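You operate a simulated robot arm through the tools that you are given. There is no shell and no other tool. Be economical: measure what you need, move in short steps, check, and stop when the job is done.

You run a simulated two-armed robot. Do the job below in one go: nothing can be reset, and whatever is moved stays where it is left.

TASK
Hold the weighing tray still, brush it clean and tare it on the open balance.
Fine: one hand on its handle; damper stays open; brush back on the purple mat. What is to be rubbed or washed off counts as gone when no trace of it is left.

It is judged by the outcome, as a careful person would: the job done as asked, and still so three seconds after it is handed in. It fails if anything else is knocked over, pushed out of place, dropped, spilled or broken.

THE ROBOT
Two 7-joint arms with fingered hands on one trunk, on a base that drives. Base frame: it is fixed to the floor where the robot stands at the start and does not move with it; the origin is under the middle of the robot, x ahead of it, y to its left, z up; the surface under the hand at the start is at about z = 0.9. Units: m, rad, N and s.
The left shoulder is at the start at [0.05, 0.187, 1.232], the right one opposite. With the tool pointing down near the work surface each hand reaches from about 0.36 to 0.78 m from the robot's upright axis, wherever it stands, measured 20 degrees to its own side. Places, roughly: damper lever of the yellow-banded arm [0.6, 0.3, 1.5]; open balance [0.6, 0.6, 0.9]; open balance black foot [0.4, 0.8, 0.9]; open balance cal button [0.4, 0.6, 1]; open balance grey foot [0.4, 0.4, 0.9]; open balance pan [0.6, 0.6, 1]; open balance power button [0.5, 0.5, 1]; open balance tare button [0.4, 0.7, 1]; purple mat [0.7, 0, 0.9]; shielded balance black foot [1.7, 0.4, 0.9]; shielded balance cal button [1.7, 0.5, 1]; shielded balance grey foot [1.7, 0.7, 0.9]; shielded balance power button [1.6, 0.6, 1]; shielded balance tare button [1.7, 0.5, 1]. Payload 3.6 kg a hand.
The tool frame of a hand sits at the grasp point between the pads (the TCP): z along the fingers, y along the line on which they close. The tips reach 0.026 m beyond it. Largest opening 0.088 m; the body of the gripper starts 0.03 m behind the TCP. The gripper is a hand of 3 fingers: y runs from the thumb to the fingers, the wrist lies at [-0.017, -0.098, -0.164] in the tool frame, and closing takes about 1.5 s.
Orientation is told as [roll, pitch, yaw] about the base's x, y, z axes, in that order, counted from this pose: with the fingers straight down and the wrist toward the robot, the tool's x, y and z point along [0, 1, 0], [1, 0, 0] and [0, 0, -1] of the base frame.

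THE INTERFACE
- The arms move only by the tool play_rows. It takes "left_rows", "right_rows" or both (then of equal length, played together; a hand with none holds still); each is a list of rows, each a list of 7 numbers: the shift along the tool's x, y, z in mm, then the turn, a rotation vector about the tool's x, y, z in rad, then the finger opening in mm, from 0 to 88. In form: [[tx, ty, tz, wx, wy, wz, hand], ...]. A call has 1 to 8 rows; each row shifts and turns the commanded pose from where the row before left it, along the tool's axes as they then stand. Rows are played at 5 a second. More than 0.05 m and 0.15 rad between two rows, or a gripper value outside its range, and nothing of the call is played. A pose out of reach is approached as far as the arm can. The call stops where the force on the tool passes 40 N (or 10 N more than at its start, if that is more) or the arm is blocked; 0.2 s more then pass. Each finger travels about 0.153 m/s and halts on what it meets, pressing with about 21 N; the grip force reading is that of the motor and also rises with nothing between the fingers. The clock runs only during rows and for 0.2 s after the last one: add rows that do not move to give the fingers time. The reply holds the time, the measured pose of the TCP, the force on the tool along the base axes, the opening and the grip force, in the units named above and with some noise, with the torque about the TCP (base axes, N m) and any sound that the robot's microphone picked up.
- Cameras (640 x 400 px; columns grow to the right, rows downward): "scene" is now at [0.2261, 0.0449, 1.1778]; the picture's right is [0.52, -0.86, 0.00], its down [-0.01, -0.01, -1.00] and it looks along [0.86, 0.52, -0.01] (base axes); focal length 214 px, centre (320, 200). "left" rides on the left gripper at [-0.056, -0.08, -0.102] in its tool frame; the picture's right is [-0.73, -0.32, 0.60], its down [0.62, -0.67, 0.41] and it looks along [0.27, 0.68, 0.69] (tool axes); focal length 247 px, centre (320, 200). "right" rides on the right gripper at [0.056, -0.08, -0.102] in its tool frame; the picture's right is [-0.73, 0.32, -0.60], its down [-0.62, -0.67, 0.41] and it looks along [-0.27, 0.68, 0.69] (tool axes); focal length 247 px, centre (320, 200). There is no depth. A picture from a camera that has moved, and an enlarged one, comes with that camera's place and axes in the base frame and with its lens.
- camera(camera): a new picture of that camera. The clock stands still meanwhile.
- raise_lower(by): slides the trunk up (or, below 0, down) by that many m; the arms and the scene camera ride with it, the base frame stays. It gives what a move gives, with no picture.
- roll_base(legs): drives the robot by 1 to 6 legs, each [ahead, left, turn to the left] in m, m and rad, along the robot's own axes; the way and the turn of a leg run together, so that a leg with both is an arc; at most 1.5 m and 3.142 rad a leg. The arms and the cameras ride along, it lands a little off, and it stops where it bumps. It gives what a move gives.
- hand_shape(shape, hand): the hand has 3 fingers and takes this shape, open, in about a second: jaw (thumb against the fingers, like two jaws); tri (thumb and two fingers); tip (a fingertip pinch); poke (one finger out to press); point (the index stretched); flat (the hand flat); cup (the hand cupped); fist (a fist). The gripper value then closes the fingers along that shape, each until it touches; the sizes above hold for jaw. It gives what a move gives, with no picture.
- pan_tilt(pan, tilt): turns the head with the scene camera to pan (to the left, within 1.047 rad either way) and tilt (down, from -0.506 to 1.204), counted from straight ahead of the robot. It gives what a move gives.
- zoom(camera, box): a new picture of the part [left, top, right, bottom] of that camera's present view, enlarged. The clock stands still meanwhile.
- sign_off(): hands the job in; it is judged then, once.

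Work in short steps. Places have to be worked out from the pictures, the camera data and where the tool is seen: move nearer, look again, correct. Check each grasp and each placing, and mend what went wrong. You have 120 turns and 88 pictures in all, those below and enlarged ones among them. Open the grippers and draw the arms clear of the work before you hand the job in, unless the task says otherwise; then end with one line.

The tools are called after ">>>" as name(argument=value, ...) on one line, values as JSON. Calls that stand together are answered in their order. play_rows: Moves the arms, as the interface text tells. Its arguments: {"type":"object","properties":{"left_rows":{"type":"array","items":{"type":"array","items":{"type":"number"}}},"right_rows":{"type":"array","items":{"type":"array","items":{"type":"number"}}}},"required":[]} The other tools are called the same way: raise_lower (by) slides the trunk up or down; hand_shape (shape, hand) gives the hand a shape; roll_base (legs) drives the base; pan_tilt (pan, tilt) turns the head that bears the scene camera; camera (camera) takes a picture; zoom (camera, box) takes an enlarged picture of a part of a camera's view; sign_off () hands the job in.

At the start:

```text
time_s: 0.0
left_position: [0.286, 0.4274, 1.295]
left_ee_rot: [0.001, -0.001, 0.0]
left_contact_force: [0.2, 0.1, -0.8]
left_wrist_torque: [0.0, 0.0, 0.0]
left_gripper_width: 0.0877
left_gripper_force: 0.0
left_shape: jaw
right_position: [0.4938, 0.0136, 1.3345]
right_ee_rot: [0.001, -0.001, 0.0]
right_contact_force: [0.1, 1.2, 0.3]
right_wrist_torque: [0.01, 0.01, -0.01]
right_gripper_width: 0.0877
right_gripper_force: 0.1
right_shape: jaw
trunk travel left (down, up): [-0.375, 0.382]
robot x, y, heading: [0.0013, 0.0045, 0.001]
head pan, tilt: [0.545, 0.01]
```

scene: 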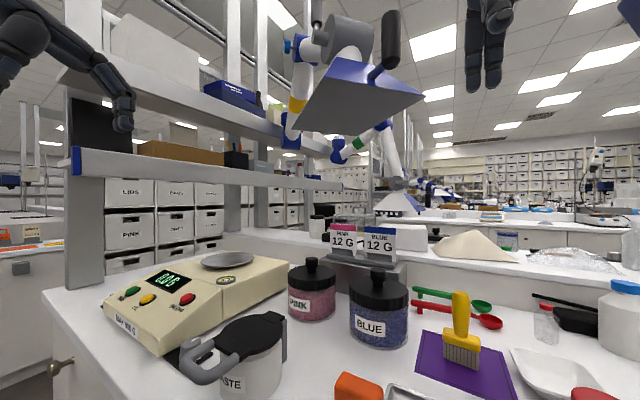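
right: 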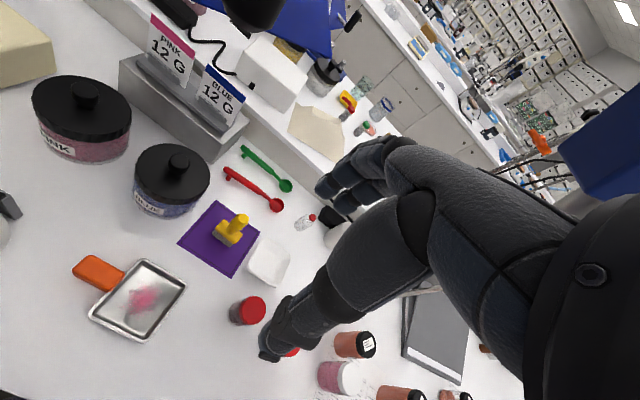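
left: 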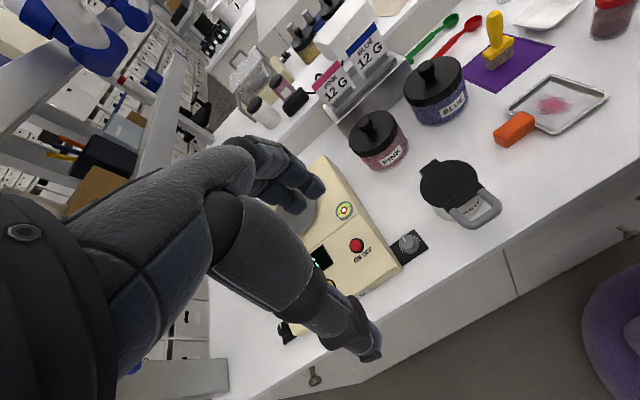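

I'll look down at the bench with the head first, to locate the tray, brush and balance.

>>> pan_tilt(pan=0.2, tilt=0.8)

>>> camera(camera="scene")

>>> zoom(camera="right", box=[60, 180, 320, 360])

```text
time_s: 1.1
left_position: [0.2851, 0.4282, 1.2961]
left_ee_rot: [0.0, 0.002, -0.001]
left_contact_force: [0.7, 0.8, 0.5]
left_wrist_torque: [0.01, 0.0, 0.01]
left_gripper_width: 0.0876
left_gripper_force: 0.0
left_shape: jaw
right_position: [0.4944, 0.0132, 1.335]
right_ee_rot: [-0.002, 0.001, 0.0]
right_contact_force: [-0.7, 0.0, 1.2]
right_wrist_torque: [0.03, 0.0, 0.0]
right_gripper_width: 0.0879
right_gripper_force: 0.0
right_shape: jaw
trunk travel left (down, up): [-0.375, 0.382]
robot x, y, heading: [0.0009, -0.0003, -0.0]
head pan, tilt: [0.201, 0.799]
```

```text
84 pictures are left
camera scene: at [0.228, 0.0143, 1.1067], right [0.2, -0.98, 0.0], down [-0.7, -0.14, -0.7], along [0.68, 0.14, -0.72], focal length 214 px, centre (320, 200)
```

scene: 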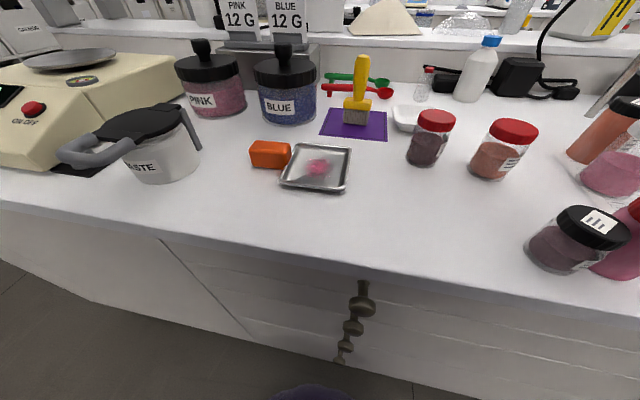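

```text
2.22 times, centred on (190, 270) of right
camera zoom: at [0.4158, 0.0698, 1.4363], right [0.32, -0.73, 0.6], down [-0.67, -0.62, -0.41], along [0.68, -0.27, -0.69], focal length 549 px, centre (609, 44)
```

zoom: 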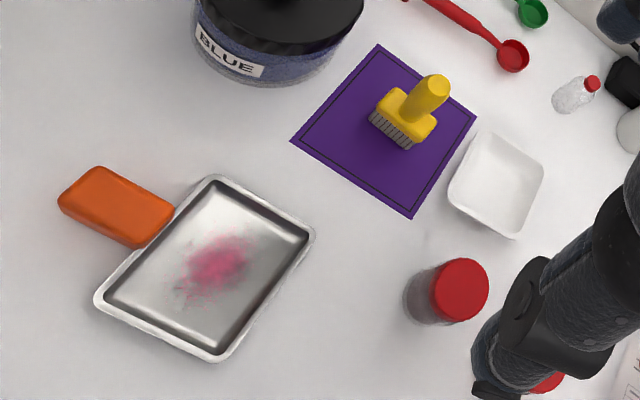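

The tray centre comes out near (0.486, 0.075), with its orange handle running along +y at about (0.49, 0.15). The brush stands near (0.69, 0.027) with its top at z≈1.0. I'll yaw the right hand so its wrist lies to the right, and bring it above and short of the brush.

>>> play_rows(right_rows=[[0, 0, 40, 0, 0, -0.15, 88], [0, 0, 40, 0, 0, -0.15, 88], [0, 0, 40, 0, 0, -0.15, 88], [0, 0, 40, 0, 0, -0.15, 88], [0, 0, 40, 0, 0, -0.15, 88], [-23.7, 29.2, 0, 0, 0, 0, 88], [-23.7, 29.2, 0, 0, 0, 0, 88], [-23.7, 29.2, 0, 0, 0, 0, 88]])

>>> camera(camera="right")

>>> camera(camera="scene")

```text
time_s: 2.9
left_position: [0.2852, 0.4277, 1.2935]
left_ee_rot: [0.0, -0.001, 0.0]
left_contact_force: [1.1, 0.2, 0.1]
left_wrist_torque: [0.0, -0.03, 0.04]
left_gripper_width: 0.0875
left_gripper_force: 0.0
left_shape: jaw
right_position: [0.6065, 0.022, 1.1338]
right_ee_rot: [0.0, 0.001, 0.75]
right_contact_force: [0.1, 0.8, -0.2]
right_wrist_torque: [0.03, -0.02, -0.01]
right_gripper_width: 0.0877
right_gripper_force: 0.1
right_shape: jaw
trunk travel left (down, up): [-0.375, 0.382]
robot x, y, heading: [0.0034, 0.0023, 0.002]
head pan, tilt: [0.201, 0.799]
```

```text
82 pictures are left
camera right: at [0.5109, 0.0077, 1.2358], right [0.73, -0.32, 0.6], down [-0.06, -0.91, -0.41], along [0.68, 0.26, -0.69], focal length 247 px, centre (320, 200)
```

right: 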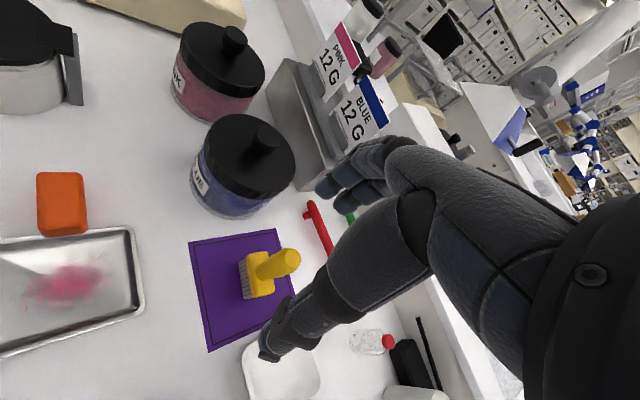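

```text
81 pictures are left
camera scene: at [0.2282, 0.0148, 1.1065], right [0.2, -0.98, 0.0], down [-0.7, -0.14, -0.7], along [0.68, 0.14, -0.72], focal length 214 px, centre (320, 200)
```

scene: 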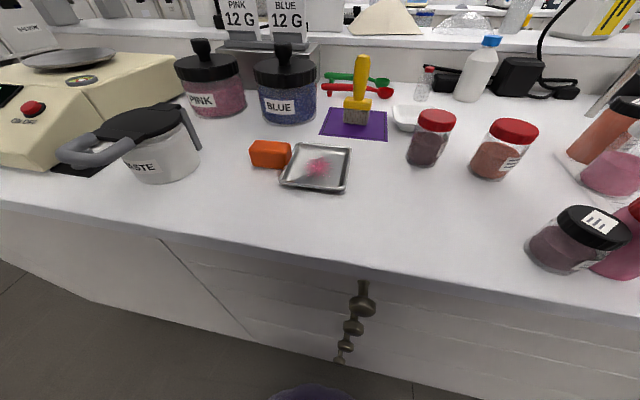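

From two views the brush handle is vertical at about (0.666, 0.031) with its top at z≈1.01. I'll centre over it and go down most of the way.

>>> play_rows(right_rows=[[-17, 24.8, 0, 0, 0, 0, 70], [-17, 24.8, 0, 0, 0, 0, 70], [0, 0, 35, 0, 0, 0, 70], [0, 0, 30, 0, 0, 0, 70], [0, 0, 0, 0, 0, 0, 70]])

>>> camera(camera="right")

>>> zoom(camera="scene", box=[260, 0, 460, 125])

```text
time_s: 4.1
left_position: [0.2849, 0.427, 1.2967]
left_ee_rot: [0.0, -0.001, 0.0]
left_contact_force: [0.9, 0.0, -1.0]
left_wrist_torque: [0.01, -0.01, -0.01]
left_gripper_width: 0.0874
left_gripper_force: 0.1
left_shape: jaw
right_position: [0.6673, 0.0312, 1.0704]
right_ee_rot: [-0.001, 0.0, 0.75]
right_contact_force: [-0.3, -0.5, -0.6]
right_wrist_torque: [0.02, 0.04, 0.01]
right_gripper_width: 0.0702
right_gripper_force: 0.1
right_shape: jaw
trunk travel left (down, up): [-0.375, 0.382]
robot x, y, heading: [0.001, 0.0012, -0.001]
head pan, tilt: [0.201, 0.799]
```

```text
80 pictures are left
camera right: at [0.5717, 0.0171, 1.172], right [0.73, -0.32, 0.6], down [-0.06, -0.91, -0.41], along [0.68, 0.26, -0.69], focal length 247 px, centre (320, 200)
```

right: 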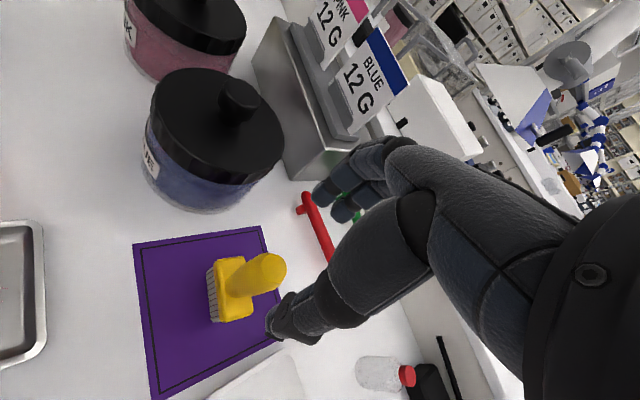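

```text
3.20 times, centred on (360, 62) of scene
camera zoom: at [0.228, 0.0141, 1.1066], right [0.2, -0.98, 0.0], down [-0.7, -0.14, -0.7], along [0.68, 0.14, -0.72], focal length 686 px, centre (192, 640)
```

zoom: 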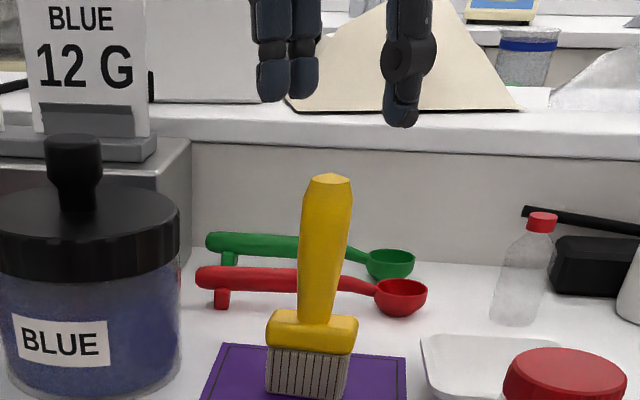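

The handle top lines up at (0.667, 0.031), spanning z 0.95–1.015. I'll lower the TCP to about 0.988 and close on it.

>>> play_rows(right_rows=[[0, 0, 28, 0, 0, 0, 70], [0, 0, 28, 0, 0, 0, 70], [0, 0, 26, 0, 0, 0, 70], [0, 0, 0, 0, 0, 0, 70], [0, 0, 0, 0, 0, 0, 40], [0, 0, 0, 0, 0, 0, 10], [0, 0, 0, 0, 0, 0, 5], [0, 0, 0, 0, 0, 0, 5]])

>>> zoom(camera="scene", box=[260, 0, 460, 125])

```text
time_s: 5.9
left_position: [0.286, 0.4284, 1.2952]
left_ee_rot: [-0.001, 0.0, 0.0]
left_contact_force: [0.2, -0.7, -0.5]
left_wrist_torque: [-0.01, 0.01, -0.01]
left_gripper_width: 0.0876
left_gripper_force: 0.1
left_shape: jaw
right_position: [0.6651, 0.0308, 0.9882]
right_ee_rot: [-0.001, 0.0, 0.748]
right_contact_force: [0.2, -0.4, 0.3]
right_wrist_torque: [0.03, 0.0, 0.01]
right_gripper_width: 0.011
right_gripper_force: 21.1
right_shape: jaw
trunk travel left (down, up): [-0.375, 0.382]
robot x, y, heading: [-0.0007, -0.001, -0.002]
head pan, tilt: [0.201, 0.799]
```

```text
3.20 times, centred on (360, 62) of scene
camera zoom: at [0.2279, 0.0143, 1.1066], right [0.2, -0.98, 0.0], down [-0.7, -0.14, -0.7], along [0.68, 0.14, -0.72], focal length 686 px, centre (192, 640)
```

zoom: 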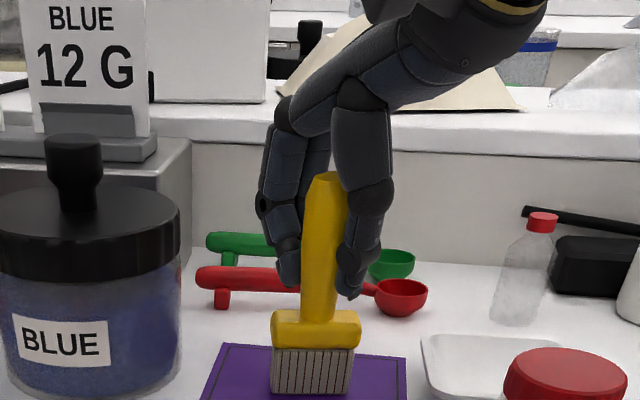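

The brush is gripped at an 11 mm width with 21 N. I'll lift it and check the hold, while starting the left hand toward the tray handle.

>>> play_rows(right_rows=[[0, 0, -15, 0, 0, 0, 0], [0, 0, -30, 0, 0, 0, 0], [0, 0, -35, 0, 0, 0, 0], [0, 0, -40, 0, 0, 0, 0], [0, 0, 0, 0, 0, 0, 0]])

>>> camera(camera="right")

>>> camera(camera="left")

```text
time_s: 7.1
left_position: [0.2864, 0.4278, 1.295]
left_ee_rot: [0.0, 0.0, 0.001]
left_contact_force: [-0.3, -0.2, -0.6]
left_wrist_torque: [0.06, 0.02, 0.01]
left_gripper_width: 0.0879
left_gripper_force: 0.1
left_shape: jaw
right_position: [0.6664, 0.0306, 1.107]
right_ee_rot: [0.002, 0.001, 0.75]
right_contact_force: [0.4, 1.0, -0.7]
right_wrist_torque: [0.01, 0.01, -0.02]
right_gripper_width: 0.0108
right_gripper_force: 20.8
right_shape: jaw
trunk travel left (down, up): [-0.375, 0.382]
robot x, y, heading: [-0.0026, 0.0007, 0.004]
head pan, tilt: [0.201, 0.799]
```

```text
77 pictures are left
camera right: at [0.571, 0.0167, 1.2094], right [0.73, -0.32, 0.6], down [-0.06, -0.91, -0.41], along [0.68, 0.26, -0.69], focal length 247 px, centre (320, 200)
```

right: 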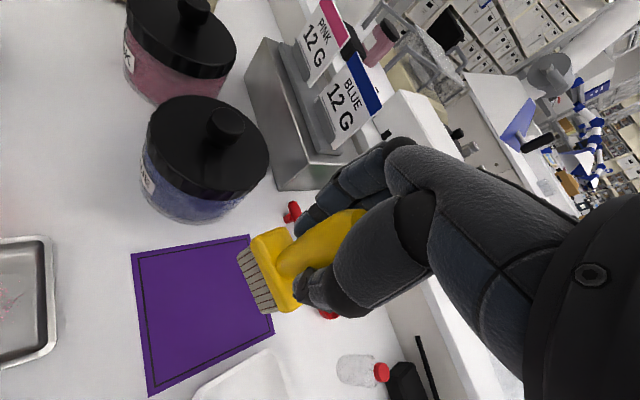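

```text
76 pictures are left
camera left: at [0.2069, 0.3707, 1.3981], right [-0.32, -0.73, -0.6], down [-0.67, 0.62, -0.41], along [0.68, 0.27, -0.69], focal length 247 px, centre (320, 200)
```

left: 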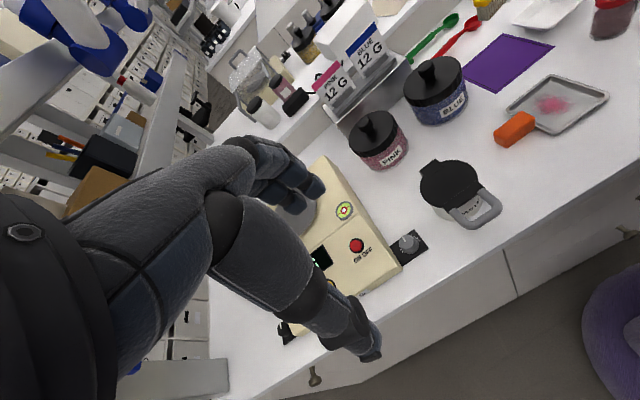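

The brush is held securely. Next the left hand goes above the tray handle, high enough to clear the waste pot.

>>> play_rows(left_rows=[[-34.5, 25.5, 21, 0, 0, 0, 88], [-34.5, 25.5, 21, 0, 0, 0, 88], [-34.5, 25.5, 21, 0, 0, 0, 88], [-34.5, 25.5, 21, 0, 0, 0, 88], [-34.5, 25.5, 21, 0, 0, 0, 88], [-34.5, 25.5, 21, 0, 0, 0, 88], [-34.5, 25.5, 21, 0, 0, 0, 88], [-34.5, 25.5, 21, 0, 0, 0, 88]])

>>> camera(camera="left")

>>> zoom(camera="scene", box=[220, 110, 380, 210])

```text
time_s: 8.9
left_position: [0.4905, 0.1496, 1.1259]
left_ee_rot: [0.0, 0.0, 0.003]
left_contact_force: [0.3, 0.4, -1.0]
left_wrist_torque: [-0.04, -0.03, 0.0]
left_gripper_width: 0.0877
left_gripper_force: 0.2
left_shape: jaw
right_position: [0.6672, 0.0307, 1.1053]
right_ee_rot: [0.002, 0.002, 0.75]
right_contact_force: [0.1, -0.2, 0.1]
right_wrist_torque: [-0.04, -0.03, 0.03]
right_gripper_width: 0.0109
right_gripper_force: 21.0
right_shape: jaw
trunk travel left (down, up): [-0.375, 0.382]
robot x, y, heading: [0.0006, 0.0002, -0.0]
head pan, tilt: [0.201, 0.799]
```

```text
75 pictures are left
camera left: at [0.4114, 0.0934, 1.2291], right [-0.32, -0.74, -0.6], down [-0.67, 0.62, -0.41], along [0.68, 0.27, -0.69], focal length 247 px, centre (320, 200)
```

left: 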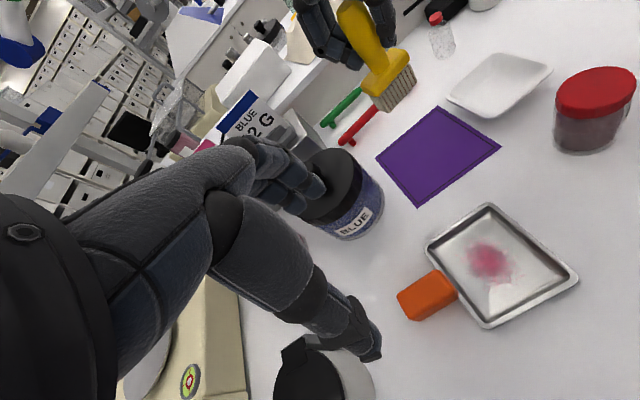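

```text
4.00 times, centred on (300, 160) of scene
camera zoom: at [0.2294, 0.0144, 1.1061], right [0.2, -0.98, 0.0], down [-0.7, -0.14, -0.7], along [0.68, 0.14, -0.72], focal length 858 px, centre (400, 360)
```

zoom: 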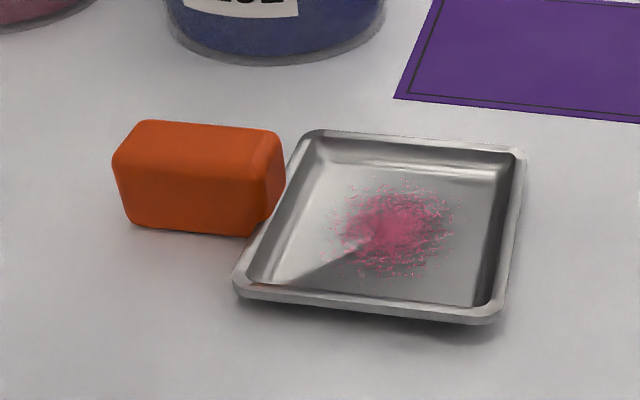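

The handle measures about x 0.475–0.505, y 0.115–0.172, z up to 0.93. I'll roll the left hand so its body leans away from the tray, leaving room for the brush hand, then come part way down.

>>> play_rows(left_rows=[[0, 0, 0, 0, -0.14, 0, 75], [0, 0, 0, 0, -0.14, 0, 75], [0, 0, 0, 0, -0.14, 0, 75], [17, 0, 37, 0, 0, 0, 75], [17, 0, 37, 0, 0, 0, 75], [17, 0, 37, 0, 0, 0, 75], [0, 0, 0, 0, 0, 0, 75]])

>>> camera(camera="left")

>>> camera(camera="scene")

```text
time_s: 10.5
left_position: [0.4884, 0.1526, 1.0044]
left_ee_rot: [-0.422, 0.0, 0.0]
left_contact_force: [-0.1, 0.7, -1.1]
left_wrist_torque: [0.03, 0.0, -0.03]
left_gripper_width: 0.0752
left_gripper_force: 0.1
left_shape: jaw
right_position: [0.6661, 0.0301, 1.1081]
right_ee_rot: [0.0, 0.0, 0.75]
right_contact_force: [0.1, 0.5, -0.6]
right_wrist_torque: [-0.02, -0.01, 0.0]
right_gripper_width: 0.0108
right_gripper_force: 20.5
right_shape: jaw
trunk travel left (down, up): [-0.375, 0.382]
robot x, y, heading: [0.0013, 0.0014, -0.004]
head pan, tilt: [0.201, 0.799]
```

```text
73 pictures are left
camera left: at [0.4098, 0.1419, 1.1209], right [-0.32, -0.92, -0.25], down [-0.67, 0.4, -0.63], along [0.68, -0.04, -0.74], focal length 247 px, centre (320, 200)
```

left: 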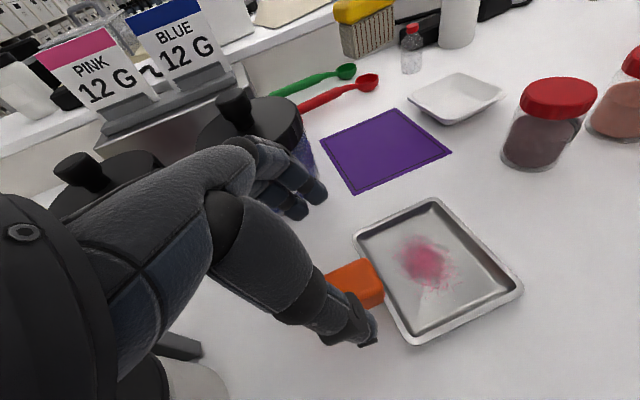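

```text
72 pictures are left
camera scene: at [0.2277, 0.0142, 1.1067], right [0.2, -0.98, 0.0], down [-0.7, -0.14, -0.7], along [0.68, 0.14, -0.72], focal length 214 px, centre (320, 200)
```

scene: 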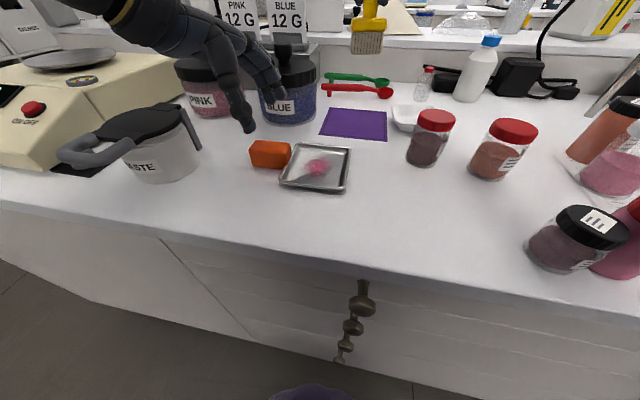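

The hand is over the handle, thumb on the near side and fingers on the far side. I'll lower the last 70 mm and close gently.

>>> play_rows(left_rows=[[9.5, 1, 21.3, 0, 0, 0, 75], [9.5, 0, 21.3, 0, 0, 0, 75], [9.5, 0, 21.3, 0, 0, 0, 75], [0, 0, 0, 0, 0, 0, 75]])

>>> zoom(camera="scene", box=[180, 90, 380, 215])

```text
time_s: 11.5
left_position: [0.4905, 0.1561, 0.9388]
left_ee_rot: [-0.422, -0.001, 0.001]
left_contact_force: [-0.4, -0.5, -0.6]
left_wrist_torque: [0.01, 0.03, -0.02]
left_gripper_width: 0.0751
left_gripper_force: 0.0
left_shape: jaw
left hand out of reach, approached as far as the arm can: row 3
right_position: [0.6654, 0.0298, 1.1085]
right_ee_rot: [0.001, 0.0, 0.747]
right_contact_force: [0.6, 0.0, -0.8]
right_wrist_torque: [0.0, 0.01, 0.01]
right_gripper_width: 0.0109
right_gripper_force: 20.5
right_shape: jaw
trunk travel left (down, up): [-0.375, 0.382]
robot x, y, heading: [0.001, -0.0009, -0.002]
head pan, tilt: [0.201, 0.799]
```

```text
3.20 times, centred on (280, 152) of scene
camera zoom: at [0.2279, 0.0143, 1.1066], right [0.2, -0.98, 0.0], down [-0.7, -0.14, -0.7], along [0.68, 0.14, -0.72], focal length 686 px, centre (448, 352)
```

zoom: 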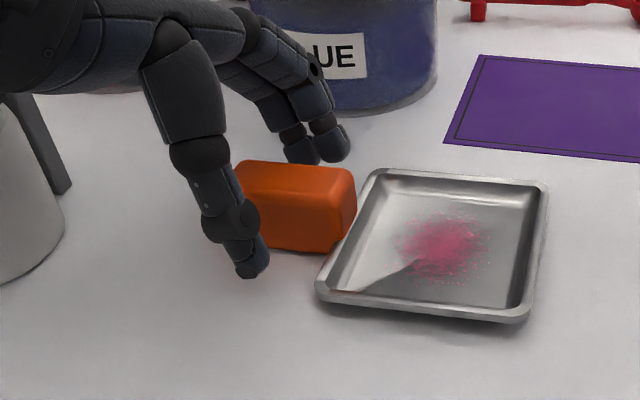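

The arm stopped at z 0.939, but the fingertips already sit well down both sides of the handle. I'll close here.

>>> play_rows(left_rows=[[0, 0, 0, 0, 0, 0, 60], [0, 0, 0, 0, 0, 0, 40], [0, 0, 0, 0, 0, 0, 25], [0, 0, 0, 0, 0, 0, 15], [0, 0, 0, 0, 0, 0, 10], [0, 0, 0, 0, 0, 0, 10]])

>>> zoom(camera="scene", box=[180, 90, 380, 215])

```text
time_s: 12.9
left_position: [0.4895, 0.1562, 0.9372]
left_ee_rot: [-0.421, -0.001, -0.001]
left_contact_force: [-0.6, -0.8, -0.5]
left_wrist_torque: [0.0, 0.0, 0.02]
left_gripper_width: 0.0268
left_gripper_force: 21.2
left_shape: jaw
right_position: [0.6666, 0.0304, 1.1069]
right_ee_rot: [0.0, 0.001, 0.749]
right_contact_force: [0.2, -0.2, -1.2]
right_wrist_torque: [0.0, 0.0, 0.0]
right_gripper_width: 0.0108
right_gripper_force: 21.1
right_shape: jaw
trunk travel left (down, up): [-0.375, 0.382]
robot x, y, heading: [-0.0008, 0.0027, -0.002]
head pan, tilt: [0.201, 0.799]
```

```text
3.20 times, centred on (280, 152) of scene
camera zoom: at [0.2281, 0.0142, 1.1066], right [0.2, -0.98, 0.0], down [-0.7, -0.14, -0.7], along [0.68, 0.14, -0.72], focal length 686 px, centre (448, 352)
```

zoom: 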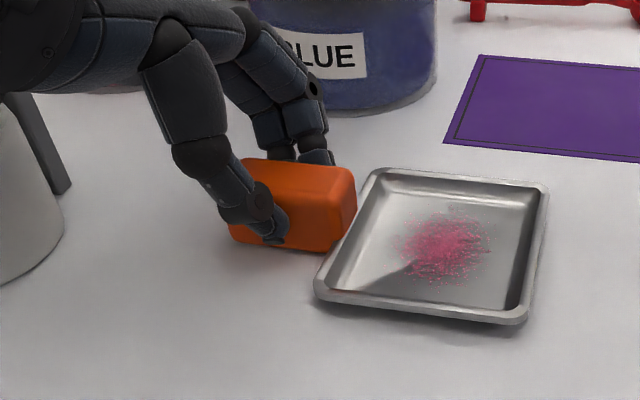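

The handle is held at 27 mm width with 21 N. Now the brush goes over the tray, still above the rim.

>>> play_rows(right_rows=[[37.5, -26, 8, 0, 0, 0, 0], [37.5, -26, 10, 0, 0, 0, 0], [37.5, -26, 10, 0, 0, 0, 0], [37.5, -26, 15, 0, 0, 0, 0], [0, 0, 0, 0, 0, 0, 0]])

>>> camera(camera="scene")

>>> camera(camera="right")

```text
time_s: 14.1
left_position: [0.4897, 0.1565, 0.9382]
left_ee_rot: [-0.419, 0.0, 0.001]
left_contact_force: [0.9, -0.7, 0.2]
left_wrist_torque: [-0.02, -0.04, 0.0]
left_gripper_width: 0.027
left_gripper_force: 20.9
left_shape: jaw
right_position: [0.4874, 0.0706, 1.0637]
right_ee_rot: [0.0, 0.002, 0.75]
right_contact_force: [-0.2, 0.1, -0.6]
right_wrist_torque: [-0.01, -0.03, -0.01]
right_gripper_width: 0.0108
right_gripper_force: 21.3
right_shape: jaw
trunk travel left (down, up): [-0.375, 0.382]
robot x, y, heading: [0.0017, -0.0008, -0.002]
head pan, tilt: [0.201, 0.799]
```

```text
69 pictures are left
camera scene: at [0.2282, 0.0142, 1.1065], right [0.2, -0.98, 0.0], down [-0.7, -0.14, -0.7], along [0.68, 0.14, -0.72], focal length 214 px, centre (320, 200)
```

scene: 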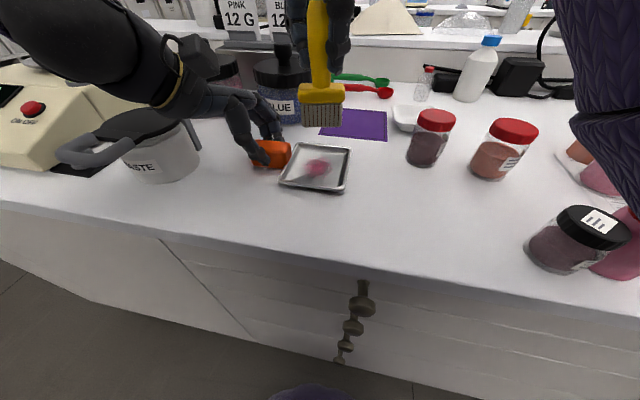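

```text
68 pictures are left
camera right: at [0.3919, 0.0562, 1.1666], right [0.73, -0.32, 0.6], down [-0.06, -0.91, -0.41], along [0.68, 0.26, -0.69], focal length 247 px, centre (320, 200)
```

right: 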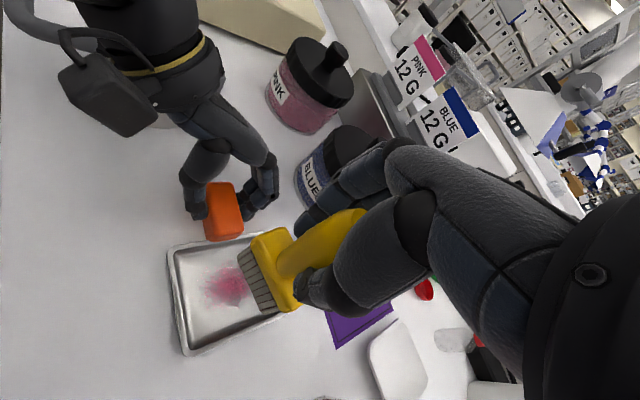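

The brush is above the spot, with bristles about 53 mm wide across y, nearly filling the tray floor. I'll lower it until the bristles touch lightly.

>>> play_rows(right_rows=[[2, 2, 25, 0, 0, 0, 0], [0, 0, 25, 0, 0, 0, 0], [0, 0, 15, 0, 0, 0, 0], [0, 0, 5, 0, 0, 0, 0], [0, 0, 0, 0, 0, 0, 0]])

>>> zoom(camera="scene", box=[220, 85, 420, 210])

```text
time_s: 15.3
left_position: [0.489, 0.1556, 0.937]
left_ee_rot: [-0.42, 0.0, -0.001]
left_contact_force: [1.2, 0.1, 0.0]
left_wrist_torque: [0.0, -0.04, -0.01]
left_gripper_width: 0.0269
left_gripper_force: 20.8
left_shape: jaw
right_position: [0.488, 0.0711, 0.9925]
right_ee_rot: [0.001, 0.002, 0.749]
right_contact_force: [-0.4, -0.4, -0.6]
right_wrist_torque: [-0.01, 0.01, 0.04]
right_gripper_width: 0.0108
right_gripper_force: 20.9
right_shape: jaw
trunk travel left (down, up): [-0.375, 0.382]
robot x, y, heading: [-0.0011, 0.0001, 0.003]
head pan, tilt: [0.201, 0.799]
```

```text
3.20 times, centred on (320, 148) of scene
camera zoom: at [0.228, 0.0143, 1.1066], right [0.2, -0.98, 0.0], down [-0.7, -0.14, -0.7], along [0.68, 0.14, -0.72], focal length 686 px, centre (320, 368)
```

zoom: 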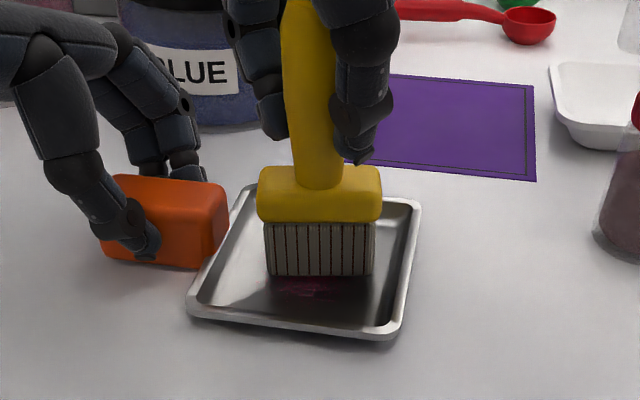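

There's no contact yet, and the hands clear each other. I'll creep down a few millimetres until force shows.

>>> play_rows(right_rows=[[0, 0, 2, 0, 0, 0, 0], [0, 0, 2, 0, 0, 0, 0], [0, 0, 0, 0, 0, 0, 0]])

```text
time_s: 16.1
left_position: [0.4896, 0.1558, 0.9383]
left_ee_rot: [-0.422, 0.0, -0.001]
left_contact_force: [-0.2, 0.2, 0.6]
left_wrist_torque: [0.02, -0.01, -0.01]
left_gripper_width: 0.0269
left_gripper_force: 20.7
left_shape: jaw
right_position: [0.4886, 0.0708, 0.9907]
right_ee_rot: [-0.001, 0.0, 0.749]
right_contact_force: [0.3, -0.1, 1.5]
right_wrist_torque: [0.0, -0.02, -0.02]
right_gripper_width: 0.0111
right_gripper_force: 21.5
right_shape: jaw
trunk travel left (down, up): [-0.375, 0.382]
robot x, y, heading: [0.0019, 0.0002, -0.002]
head pan, tilt: [0.201, 0.799]
```

Contact is just starting. I'll press 2 mm more and make a first back-and-forth along x.

>>> play_rows(right_rows=[[0, 0, 2, 0, 0, 0, 0], [-7, 7.4, 0, 0, 0, 0, 0], [-7, 7.4, 0, 0, 0, 0, 0], [10.5, -11, 0, 0, 0, 0, 0], [10.5, -11, 0, 0, 0, 0, 0], [10.5, -11, 0, 0, 0, 0, 0], [-8.5, 9, 0, 0, 0, 0, 0], [-9, 9.4, 0, 0, 0, 0, 0]])

>>> zoom(camera="scene", box=[220, 85, 420, 210])

```text
time_s: 17.9
left_position: [0.4884, 0.156, 0.9381]
left_ee_rot: [-0.42, -0.001, 0.0]
left_contact_force: [1.7, -2.9, -3.0]
left_wrist_torque: [-0.02, -0.04, 0.01]
left_gripper_width: 0.0266
left_gripper_force: 21.0
left_shape: jaw
right_position: [0.4881, 0.0723, 0.9899]
right_ee_rot: [0.002, -0.003, 0.751]
right_contact_force: [-4.4, 4.6, 18.9]
right_wrist_torque: [-0.14, 0.38, -0.08]
right_gripper_width: 0.0134
right_gripper_force: 21.1
right_shape: jaw
trunk travel left (down, up): [-0.375, 0.382]
robot x, y, heading: [-0.0017, 0.0001, 0.001]
head pan, tilt: [0.201, 0.799]
```

```text
3.20 times, centred on (320, 148) of scene
camera zoom: at [0.2269, 0.0144, 1.1069], right [0.2, -0.98, 0.0], down [-0.7, -0.14, -0.7], along [0.68, 0.14, -0.72], focal length 686 px, centre (320, 368)
```

zoom: 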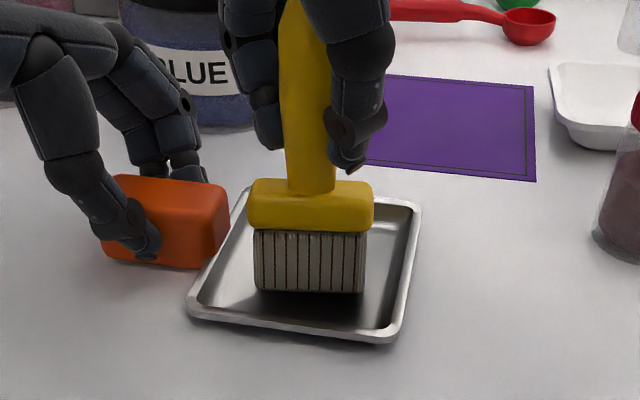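

Force is up at 19 N and the brush has swivelled a little in the grip. I'll ease off 3 mm, do another lighter pass, then lift to look.

>>> play_rows(right_rows=[[0, 0, -3, 0, 0, 0, 0], [-9, 9.4, 0, 0, 0, 0, 0], [-7, 7.4, 0, 0, 0, 0, 0], [0, 0, -15, 0, 0, 0, 0], [0, 0, -35, 0, 0, 0, 0], [0, 0, 0, 0, 0, 0, 0]])

>>> zoom(camera="scene", box=[220, 65, 420, 190])

>>> camera(camera="right")

```text
time_s: 19.3
left_position: [0.4908, 0.1556, 0.9367]
left_ee_rot: [-0.421, -0.001, 0.001]
left_contact_force: [0.6, 0.5, -0.3]
left_wrist_torque: [0.0, -0.03, 0.05]
left_gripper_width: 0.0269
left_gripper_force: 21.1
left_shape: jaw
right_position: [0.5116, 0.0715, 1.0403]
right_ee_rot: [0.0, 0.001, 0.747]
right_contact_force: [-0.2, -0.3, -1.4]
right_wrist_torque: [-0.01, 0.01, -0.02]
right_gripper_width: 0.0121
right_gripper_force: 20.9
right_shape: jaw
trunk travel left (down, up): [-0.375, 0.382]
robot x, y, heading: [-0.0009, 0.0004, -0.002]
head pan, tilt: [0.201, 0.799]
```

```text
3.20 times, centred on (320, 128) of scene
camera zoom: at [0.228, 0.0142, 1.1066], right [0.2, -0.98, 0.0], down [-0.7, -0.14, -0.7], along [0.68, 0.14, -0.72], focal length 686 px, centre (320, 432)
```

zoom: 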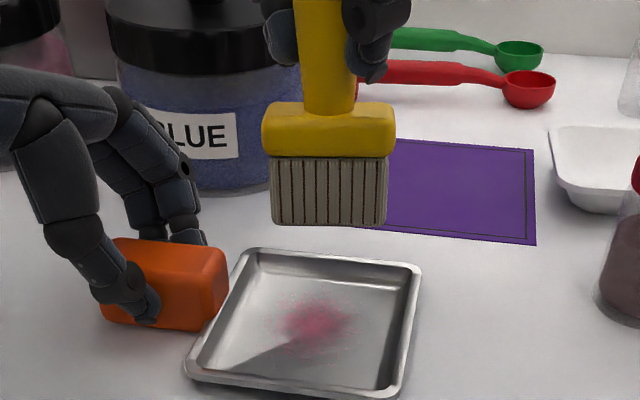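

```text
64 pictures are left
camera right: at [0.4166, 0.0584, 1.1427], right [0.73, -0.32, 0.6], down [-0.06, -0.91, -0.41], along [0.68, 0.26, -0.69], focal length 247 px, centre (320, 200)
```

right: 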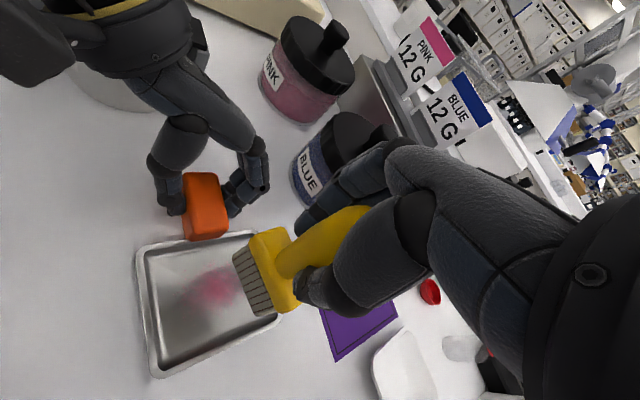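

The spot is fading, so rubbing works. The bristle tips trail about 10 mm nearer than the TCP, so I'll centre the strokes on x≈0.50 and repeat with light pressure.

>>> play_rows(right_rows=[[0, 0, 40, 0, 0, 0, 0], [0, 0, 11, 0, 0, 0, 0], [12, -13, 0, 0, 0, 0, 0], [12, -13, 0, 0, 0, 0, 0], [-12, 13, 0, 0, 0, 0, 0], [-12, 13, 0, 0, 0, 0, 0], [12, -13, 0, 0, 0, 0, 0], [12, -13, 0, 0, 0, 0, 0]])

>>> play_rows(right_rows=[[-12, 13, 0, 0, 0, 0, 0], [-12, 13, 0, 0, 0, 0, 0], [12, -13, 0, 0, 0, 0, 0], [12, -13, 0, 0, 0, 0, 0], [-12, 13, 0, 0, 0, 0, 0], [-12, 13, 0, 0, 0, 0, 0], [12, -13, 0, 0, 0, 0, 0], [12, -13, 0, 0, 0, 0, 0]])

>>> play_rows(right_rows=[[-12, 13, 0, 0, 0, 0, 0], [-12, 13, 0, 0, 0, 0, 0], [0, 0, -20, 0, 0, 0, 0], [0, 0, -35, 0, 0, 0, 0], [0, 0, 0, 0, 0, 0, 0]])

>>> zoom(camera="scene", box=[220, 65, 420, 190])

```text
time_s: 21.1
left_position: [0.4898, 0.1551, 0.9379]
left_ee_rot: [-0.421, 0.001, -0.001]
left_contact_force: [-0.4, 0.1, 0.3]
left_wrist_torque: [0.0, 0.0, -0.02]
left_gripper_width: 0.0266
left_gripper_force: 21.3
left_shape: jaw
right_position: [0.4767, 0.0698, 0.9906]
right_ee_rot: [0.0, 0.0, 0.749]
right_contact_force: [0.7, -0.4, 2.3]
right_wrist_torque: [0.07, -0.1, -0.06]
right_gripper_width: 0.0121
right_gripper_force: 21.0
right_shape: jaw
trunk travel left (down, up): [-0.375, 0.382]
robot x, y, heading: [0.003, -0.0008, -0.002]
head pan, tilt: [0.201, 0.799]
```

```text
time_s: 22.9
left_position: [0.4897, 0.1548, 0.9381]
left_ee_rot: [-0.421, -0.002, -0.001]
left_contact_force: [-0.8, 0.5, 1.6]
left_wrist_torque: [-0.02, 0.02, 0.01]
left_gripper_width: 0.027
left_gripper_force: 21.2
left_shape: jaw
right_position: [0.4759, 0.0702, 0.9896]
right_ee_rot: [0.001, -0.001, 0.749]
right_contact_force: [1.6, 0.8, 1.7]
right_wrist_torque: [0.05, -0.07, 0.01]
right_gripper_width: 0.0118
right_gripper_force: 21.1
right_shape: jaw
trunk travel left (down, up): [-0.375, 0.382]
robot x, y, heading: [-0.0008, 0.0017, 0.004]
head pan, tilt: [0.201, 0.799]
```

```text
time_s: 24.1
left_position: [0.4897, 0.1559, 0.9376]
left_ee_rot: [-0.421, 0.0, -0.001]
left_contact_force: [0.5, 0.3, 0.4]
left_wrist_torque: [-0.03, -0.02, 0.03]
left_gripper_width: 0.0269
left_gripper_force: 21.0
left_shape: jaw
right_position: [0.5123, 0.07, 1.0466]
right_ee_rot: [0.001, 0.002, 0.748]
right_contact_force: [-0.5, 0.4, -1.1]
right_wrist_torque: [0.02, 0.04, -0.04]
right_gripper_width: 0.0121
right_gripper_force: 20.9
right_shape: jaw
trunk travel left (down, up): [-0.375, 0.382]
robot x, y, heading: [-0.0008, -0.001, -0.002]
head pan, tilt: [0.201, 0.799]
```

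```text
3.20 times, centred on (320, 128) of scene
camera zoom: at [0.228, 0.0142, 1.1066], right [0.2, -0.98, 0.0], down [-0.7, -0.14, -0.7], along [0.68, 0.14, -0.72], focal length 686 px, centre (320, 432)
```

zoom: 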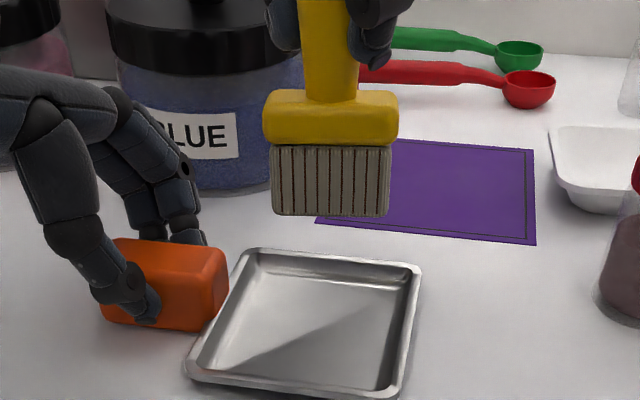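

The tray looks clean. I'll check with a tighter zoom and another angle.

>>> zoom(camera="scene", box=[275, 137, 355, 193])

>>> zoom(camera="right", box=[120, 200, 320, 380])

```text
7.14 times, centred on (315, 165) of scene
camera zoom: at [0.228, 0.0142, 1.1066], right [0.2, -0.98, 0.0], down [-0.7, -0.14, -0.7], along [0.68, 0.14, -0.72], focal length 1532 px, centre (356, 450)
```

zoom: 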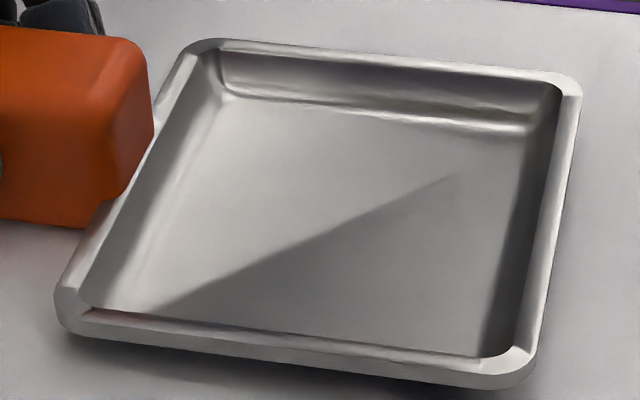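

```text
2.22 times, centred on (220, 290) of right
camera zoom: at [0.416, 0.0574, 1.1478], right [0.73, -0.32, 0.6], down [-0.06, -0.91, -0.41], along [0.68, 0.26, -0.69], focal length 549 px, centre (542, 0)
```

zoom: 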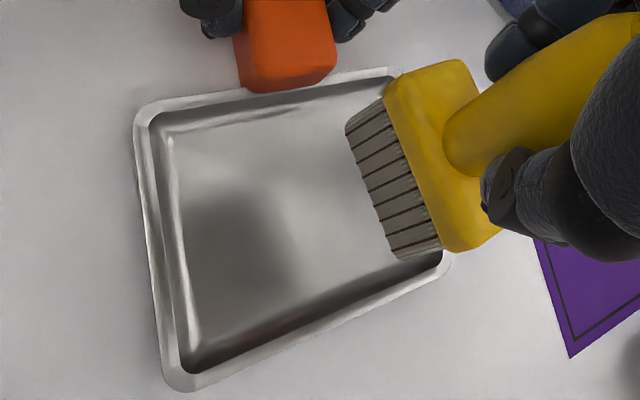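

No trace is visible. I'll do one extra light pass for safety, then lift and carry the brush back above the mat.

>>> play_rows(right_rows=[[0, 0, 40, 0, 0, 0, 0], [0, 0, 14.5, 0, 0, 0, 0], [12, -13, 0, 0, 0, 0, 0], [12, -13, 0, 0, 0, 0, 0], [-13, 14, 0, 0, 0, 0, 0], [-13, 14, 0, 0, 0, 0, 0], [0, 0, -20, 0, 0, 0, 0], [0, 0, -35, 0, 0, 0, 0]])

>>> zoom(camera="scene", box=[275, 137, 355, 193])

```text
time_s: 25.9
left_position: [0.4907, 0.1558, 0.9374]
left_ee_rot: [-0.421, 0.0, 0.0]
left_contact_force: [-1.2, 0.2, 0.6]
left_wrist_torque: [-0.01, -0.02, 0.01]
left_gripper_width: 0.0268
left_gripper_force: 20.5
left_shape: jaw
right_position: [0.517, 0.0711, 1.0458]
right_ee_rot: [0.001, 0.0, 0.749]
right_contact_force: [0.0, -0.8, -0.3]
right_wrist_torque: [0.02, -0.01, 0.03]
right_gripper_width: 0.0125
right_gripper_force: 20.7
right_shape: jaw
trunk travel left (down, up): [-0.375, 0.382]
robot x, y, heading: [0.0017, 0.0021, 0.003]
head pan, tilt: [0.201, 0.799]
```

```text
7.14 times, centred on (315, 165) of scene
camera zoom: at [0.228, 0.0144, 1.1066], right [0.2, -0.98, 0.0], down [-0.7, -0.14, -0.7], along [0.68, 0.14, -0.72], focal length 1532 px, centre (356, 450)
```

zoom: 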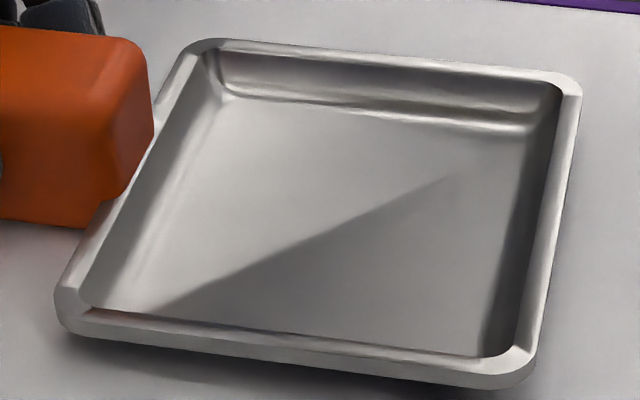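

Clean. Carrying the brush back over the mat.

>>> play_rows(right_rows=[[-34.1, 20.5, 0, 0, 0, 0, 0], [-34.1, 20.5, 0, 0, 0, 0, 0], [-34.1, 20.5, 0, 0, 0, 0, 0], [-34.1, 20.5, 0, 0, 0, 0, 0], [0, 0, 25, 0, 0, 0, 0], [0, 0, 15, 0, 0, 0, 0], [0, 0, 0, 0, 0, 0, 0]])

>>> zoom(camera="scene", box=[290, 30, 440, 144])

>>> camera(camera="right")

```text
time_s: 27.5
left_position: [0.489, 0.156, 0.9368]
left_ee_rot: [-0.42, 0.0, 0.0]
left_contact_force: [-0.4, -0.3, 0.7]
left_wrist_torque: [-0.02, 0.01, 0.0]
left_gripper_width: 0.027
left_gripper_force: 20.9
left_shape: jaw
right_position: [0.6677, 0.0276, 1.0045]
right_ee_rot: [0.0, 0.001, 0.75]
right_contact_force: [-0.5, 0.0, -0.8]
right_wrist_torque: [-0.01, 0.0, 0.03]
right_gripper_width: 0.0123
right_gripper_force: 20.6
right_shape: jaw
trunk travel left (down, up): [-0.375, 0.382]
robot x, y, heading: [0.0014, -0.0004, -0.005]
head pan, tilt: [0.201, 0.799]
```

```text
3.51 times, centred on (365, 87) of scene
camera zoom: at [0.228, 0.0142, 1.1066], right [0.2, -0.98, 0.0], down [-0.7, -0.14, -0.7], along [0.68, 0.14, -0.72], focal length 752 px, centre (162, 596)
```

zoom: 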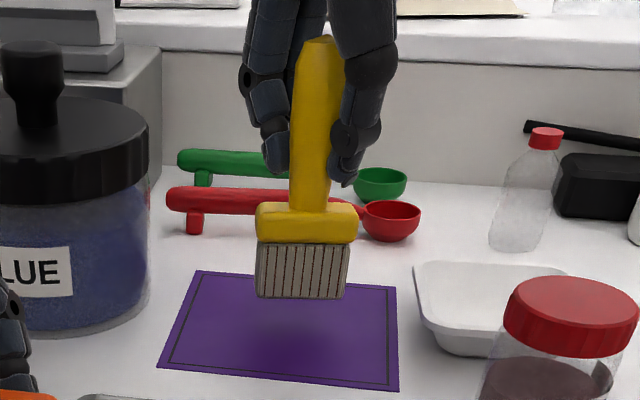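

```text
58 pictures are left
camera right: at [0.5719, 0.0143, 1.1067], right [0.73, -0.32, 0.6], down [-0.06, -0.91, -0.41], along [0.68, 0.26, -0.69], focal length 247 px, centre (320, 200)
```

right: 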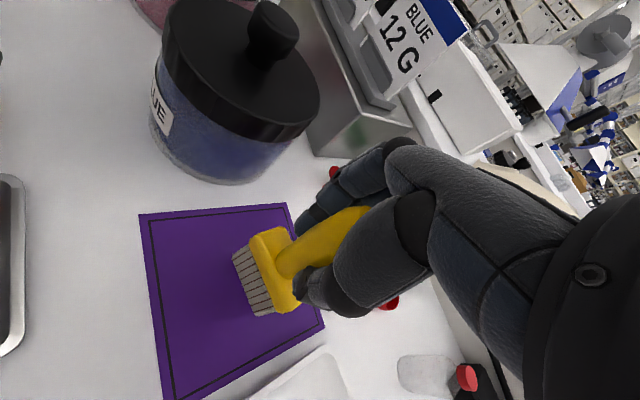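

The brush is nearly upright over the mat. I'll lower it to contact.

>>> play_rows(right_rows=[[0, 0, 11, 0, 0, 0, 0], [0, 0, 4, 0, 0, 0, 0], [0, 0, 2, 0, 0, 0, 0], [0, 0, 0, 0, 0, 0, 0]])

>>> zoom(camera="scene", box=[290, 30, 440, 144])

```text
time_s: 28.5
left_position: [0.4891, 0.1552, 0.9366]
left_ee_rot: [-0.421, -0.002, 0.0]
left_contact_force: [0.3, 0.2, 0.2]
left_wrist_torque: [0.01, -0.03, -0.01]
left_gripper_width: 0.0269
left_gripper_force: 21.4
left_shape: jaw
right_position: [0.6663, 0.0277, 0.9884]
right_ee_rot: [0.0, 0.0, 0.749]
right_contact_force: [-0.6, -0.6, -1.2]
right_wrist_torque: [0.02, -0.03, -0.01]
right_gripper_width: 0.0125
right_gripper_force: 21.2
right_shape: jaw
trunk travel left (down, up): [-0.375, 0.382]
robot x, y, heading: [0.0001, 0.0033, -0.008]
head pan, tilt: [0.201, 0.799]
```

```text
3.51 times, centred on (365, 87) of scene
camera zoom: at [0.2281, 0.0143, 1.1066], right [0.2, -0.98, 0.0], down [-0.7, -0.14, -0.7], along [0.68, 0.14, -0.72], focal length 752 px, centre (162, 596)
```

zoom: 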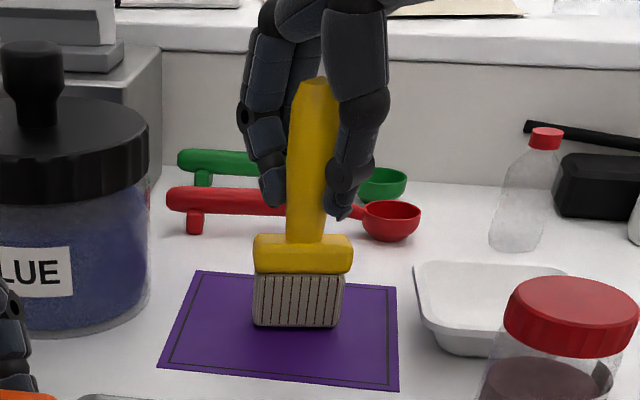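

Barely any contact reading, so I'll creep a little lower before releasing.

>>> play_rows(right_rows=[[0, 0, 1.5, 0, 0, 0, 0], [0, 0, 0, 0, 0, 0, 0]])

>>> play_rows(right_rows=[[0, 0, 1.5, 0, 0, 0, 0], [0, 0, 0, 0, 0, 0, 0]])

```text
time_s: 29.1
left_position: [0.4884, 0.1549, 0.938]
left_ee_rot: [-0.421, 0.0, 0.0]
left_contact_force: [0.4, 0.2, 0.5]
left_wrist_torque: [0.05, -0.05, 0.0]
left_gripper_width: 0.0267
left_gripper_force: 21.2
left_shape: jaw
right_position: [0.6675, 0.0276, 0.9875]
right_ee_rot: [0.0, 0.001, 0.749]
right_contact_force: [-0.7, -0.5, 1.8]
right_wrist_torque: [0.04, 0.0, -0.03]
right_gripper_width: 0.0122
right_gripper_force: 21.0
right_shape: jaw
trunk travel left (down, up): [-0.375, 0.382]
robot x, y, heading: [-0.004, 0.0011, -0.003]
head pan, tilt: [0.201, 0.799]
```

```text
time_s: 29.7
left_position: [0.4891, 0.1555, 0.9384]
left_ee_rot: [-0.421, -0.001, -0.001]
left_contact_force: [-0.3, 1.2, -0.2]
left_wrist_torque: [0.02, 0.0, 0.02]
left_gripper_width: 0.027
left_gripper_force: 20.8
left_shape: jaw
right_position: [0.6666, 0.0282, 0.9871]
right_ee_rot: [0.001, -0.003, 0.749]
right_contact_force: [0.1, -0.8, 6.8]
right_wrist_torque: [-0.02, 0.01, -0.03]
right_gripper_width: 0.0125
right_gripper_force: 21.1
right_shape: jaw
trunk travel left (down, up): [-0.375, 0.382]
robot x, y, heading: [-0.0003, 0.0016, -0.001]
head pan, tilt: [0.201, 0.799]
```

The bristles are on the mat with 7 N. I'll open gradually to release.

>>> play_rows(right_rows=[[0, 0, -1, 0, 0, 0, 14], [0, 0, 0, 0, 0, 0, 18], [0, 0, 0, 0, 0, 0, 26], [0, 0, 0, 0, 0, 0, 40], [0, 0, 0, 0, 0, 0, 60], [0, 0, 0, 0, 0, 0, 70], [0, 0, 0, 0, 0, 0, 70]])

>>> zoom(camera="scene", box=[290, 30, 440, 144])

```text
time_s: 31.3
left_position: [0.4904, 0.1557, 0.9368]
left_ee_rot: [-0.421, 0.0, 0.0]
left_contact_force: [0.2, -0.1, -0.3]
left_wrist_torque: [0.02, -0.04, 0.02]
left_gripper_width: 0.0266
left_gripper_force: 20.8
left_shape: jaw
right_position: [0.6685, 0.0276, 0.9866]
right_ee_rot: [0.001, 0.0, 0.75]
right_contact_force: [0.3, -0.2, 0.4]
right_wrist_torque: [0.0, -0.03, -0.01]
right_gripper_width: 0.0697
right_gripper_force: 0.1
right_shape: jaw
trunk travel left (down, up): [-0.375, 0.382]
robot x, y, heading: [-0.0024, -0.0055, 0.0]
head pan, tilt: [0.201, 0.799]
```

```text
3.51 times, centred on (365, 87) of scene
camera zoom: at [0.228, 0.0142, 1.1066], right [0.2, -0.98, 0.0], down [-0.7, -0.14, -0.7], along [0.68, 0.14, -0.72], focal length 752 px, centre (162, 596)
```

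zoom: 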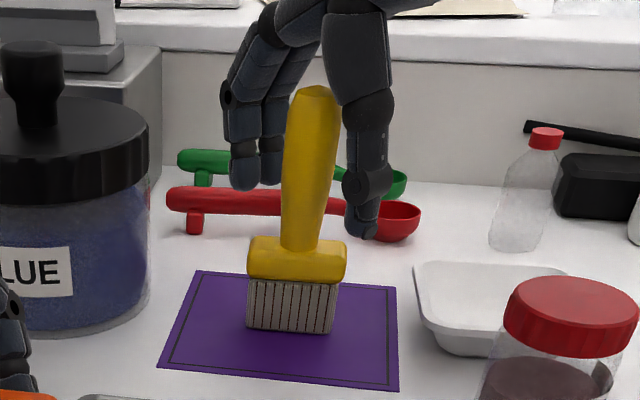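

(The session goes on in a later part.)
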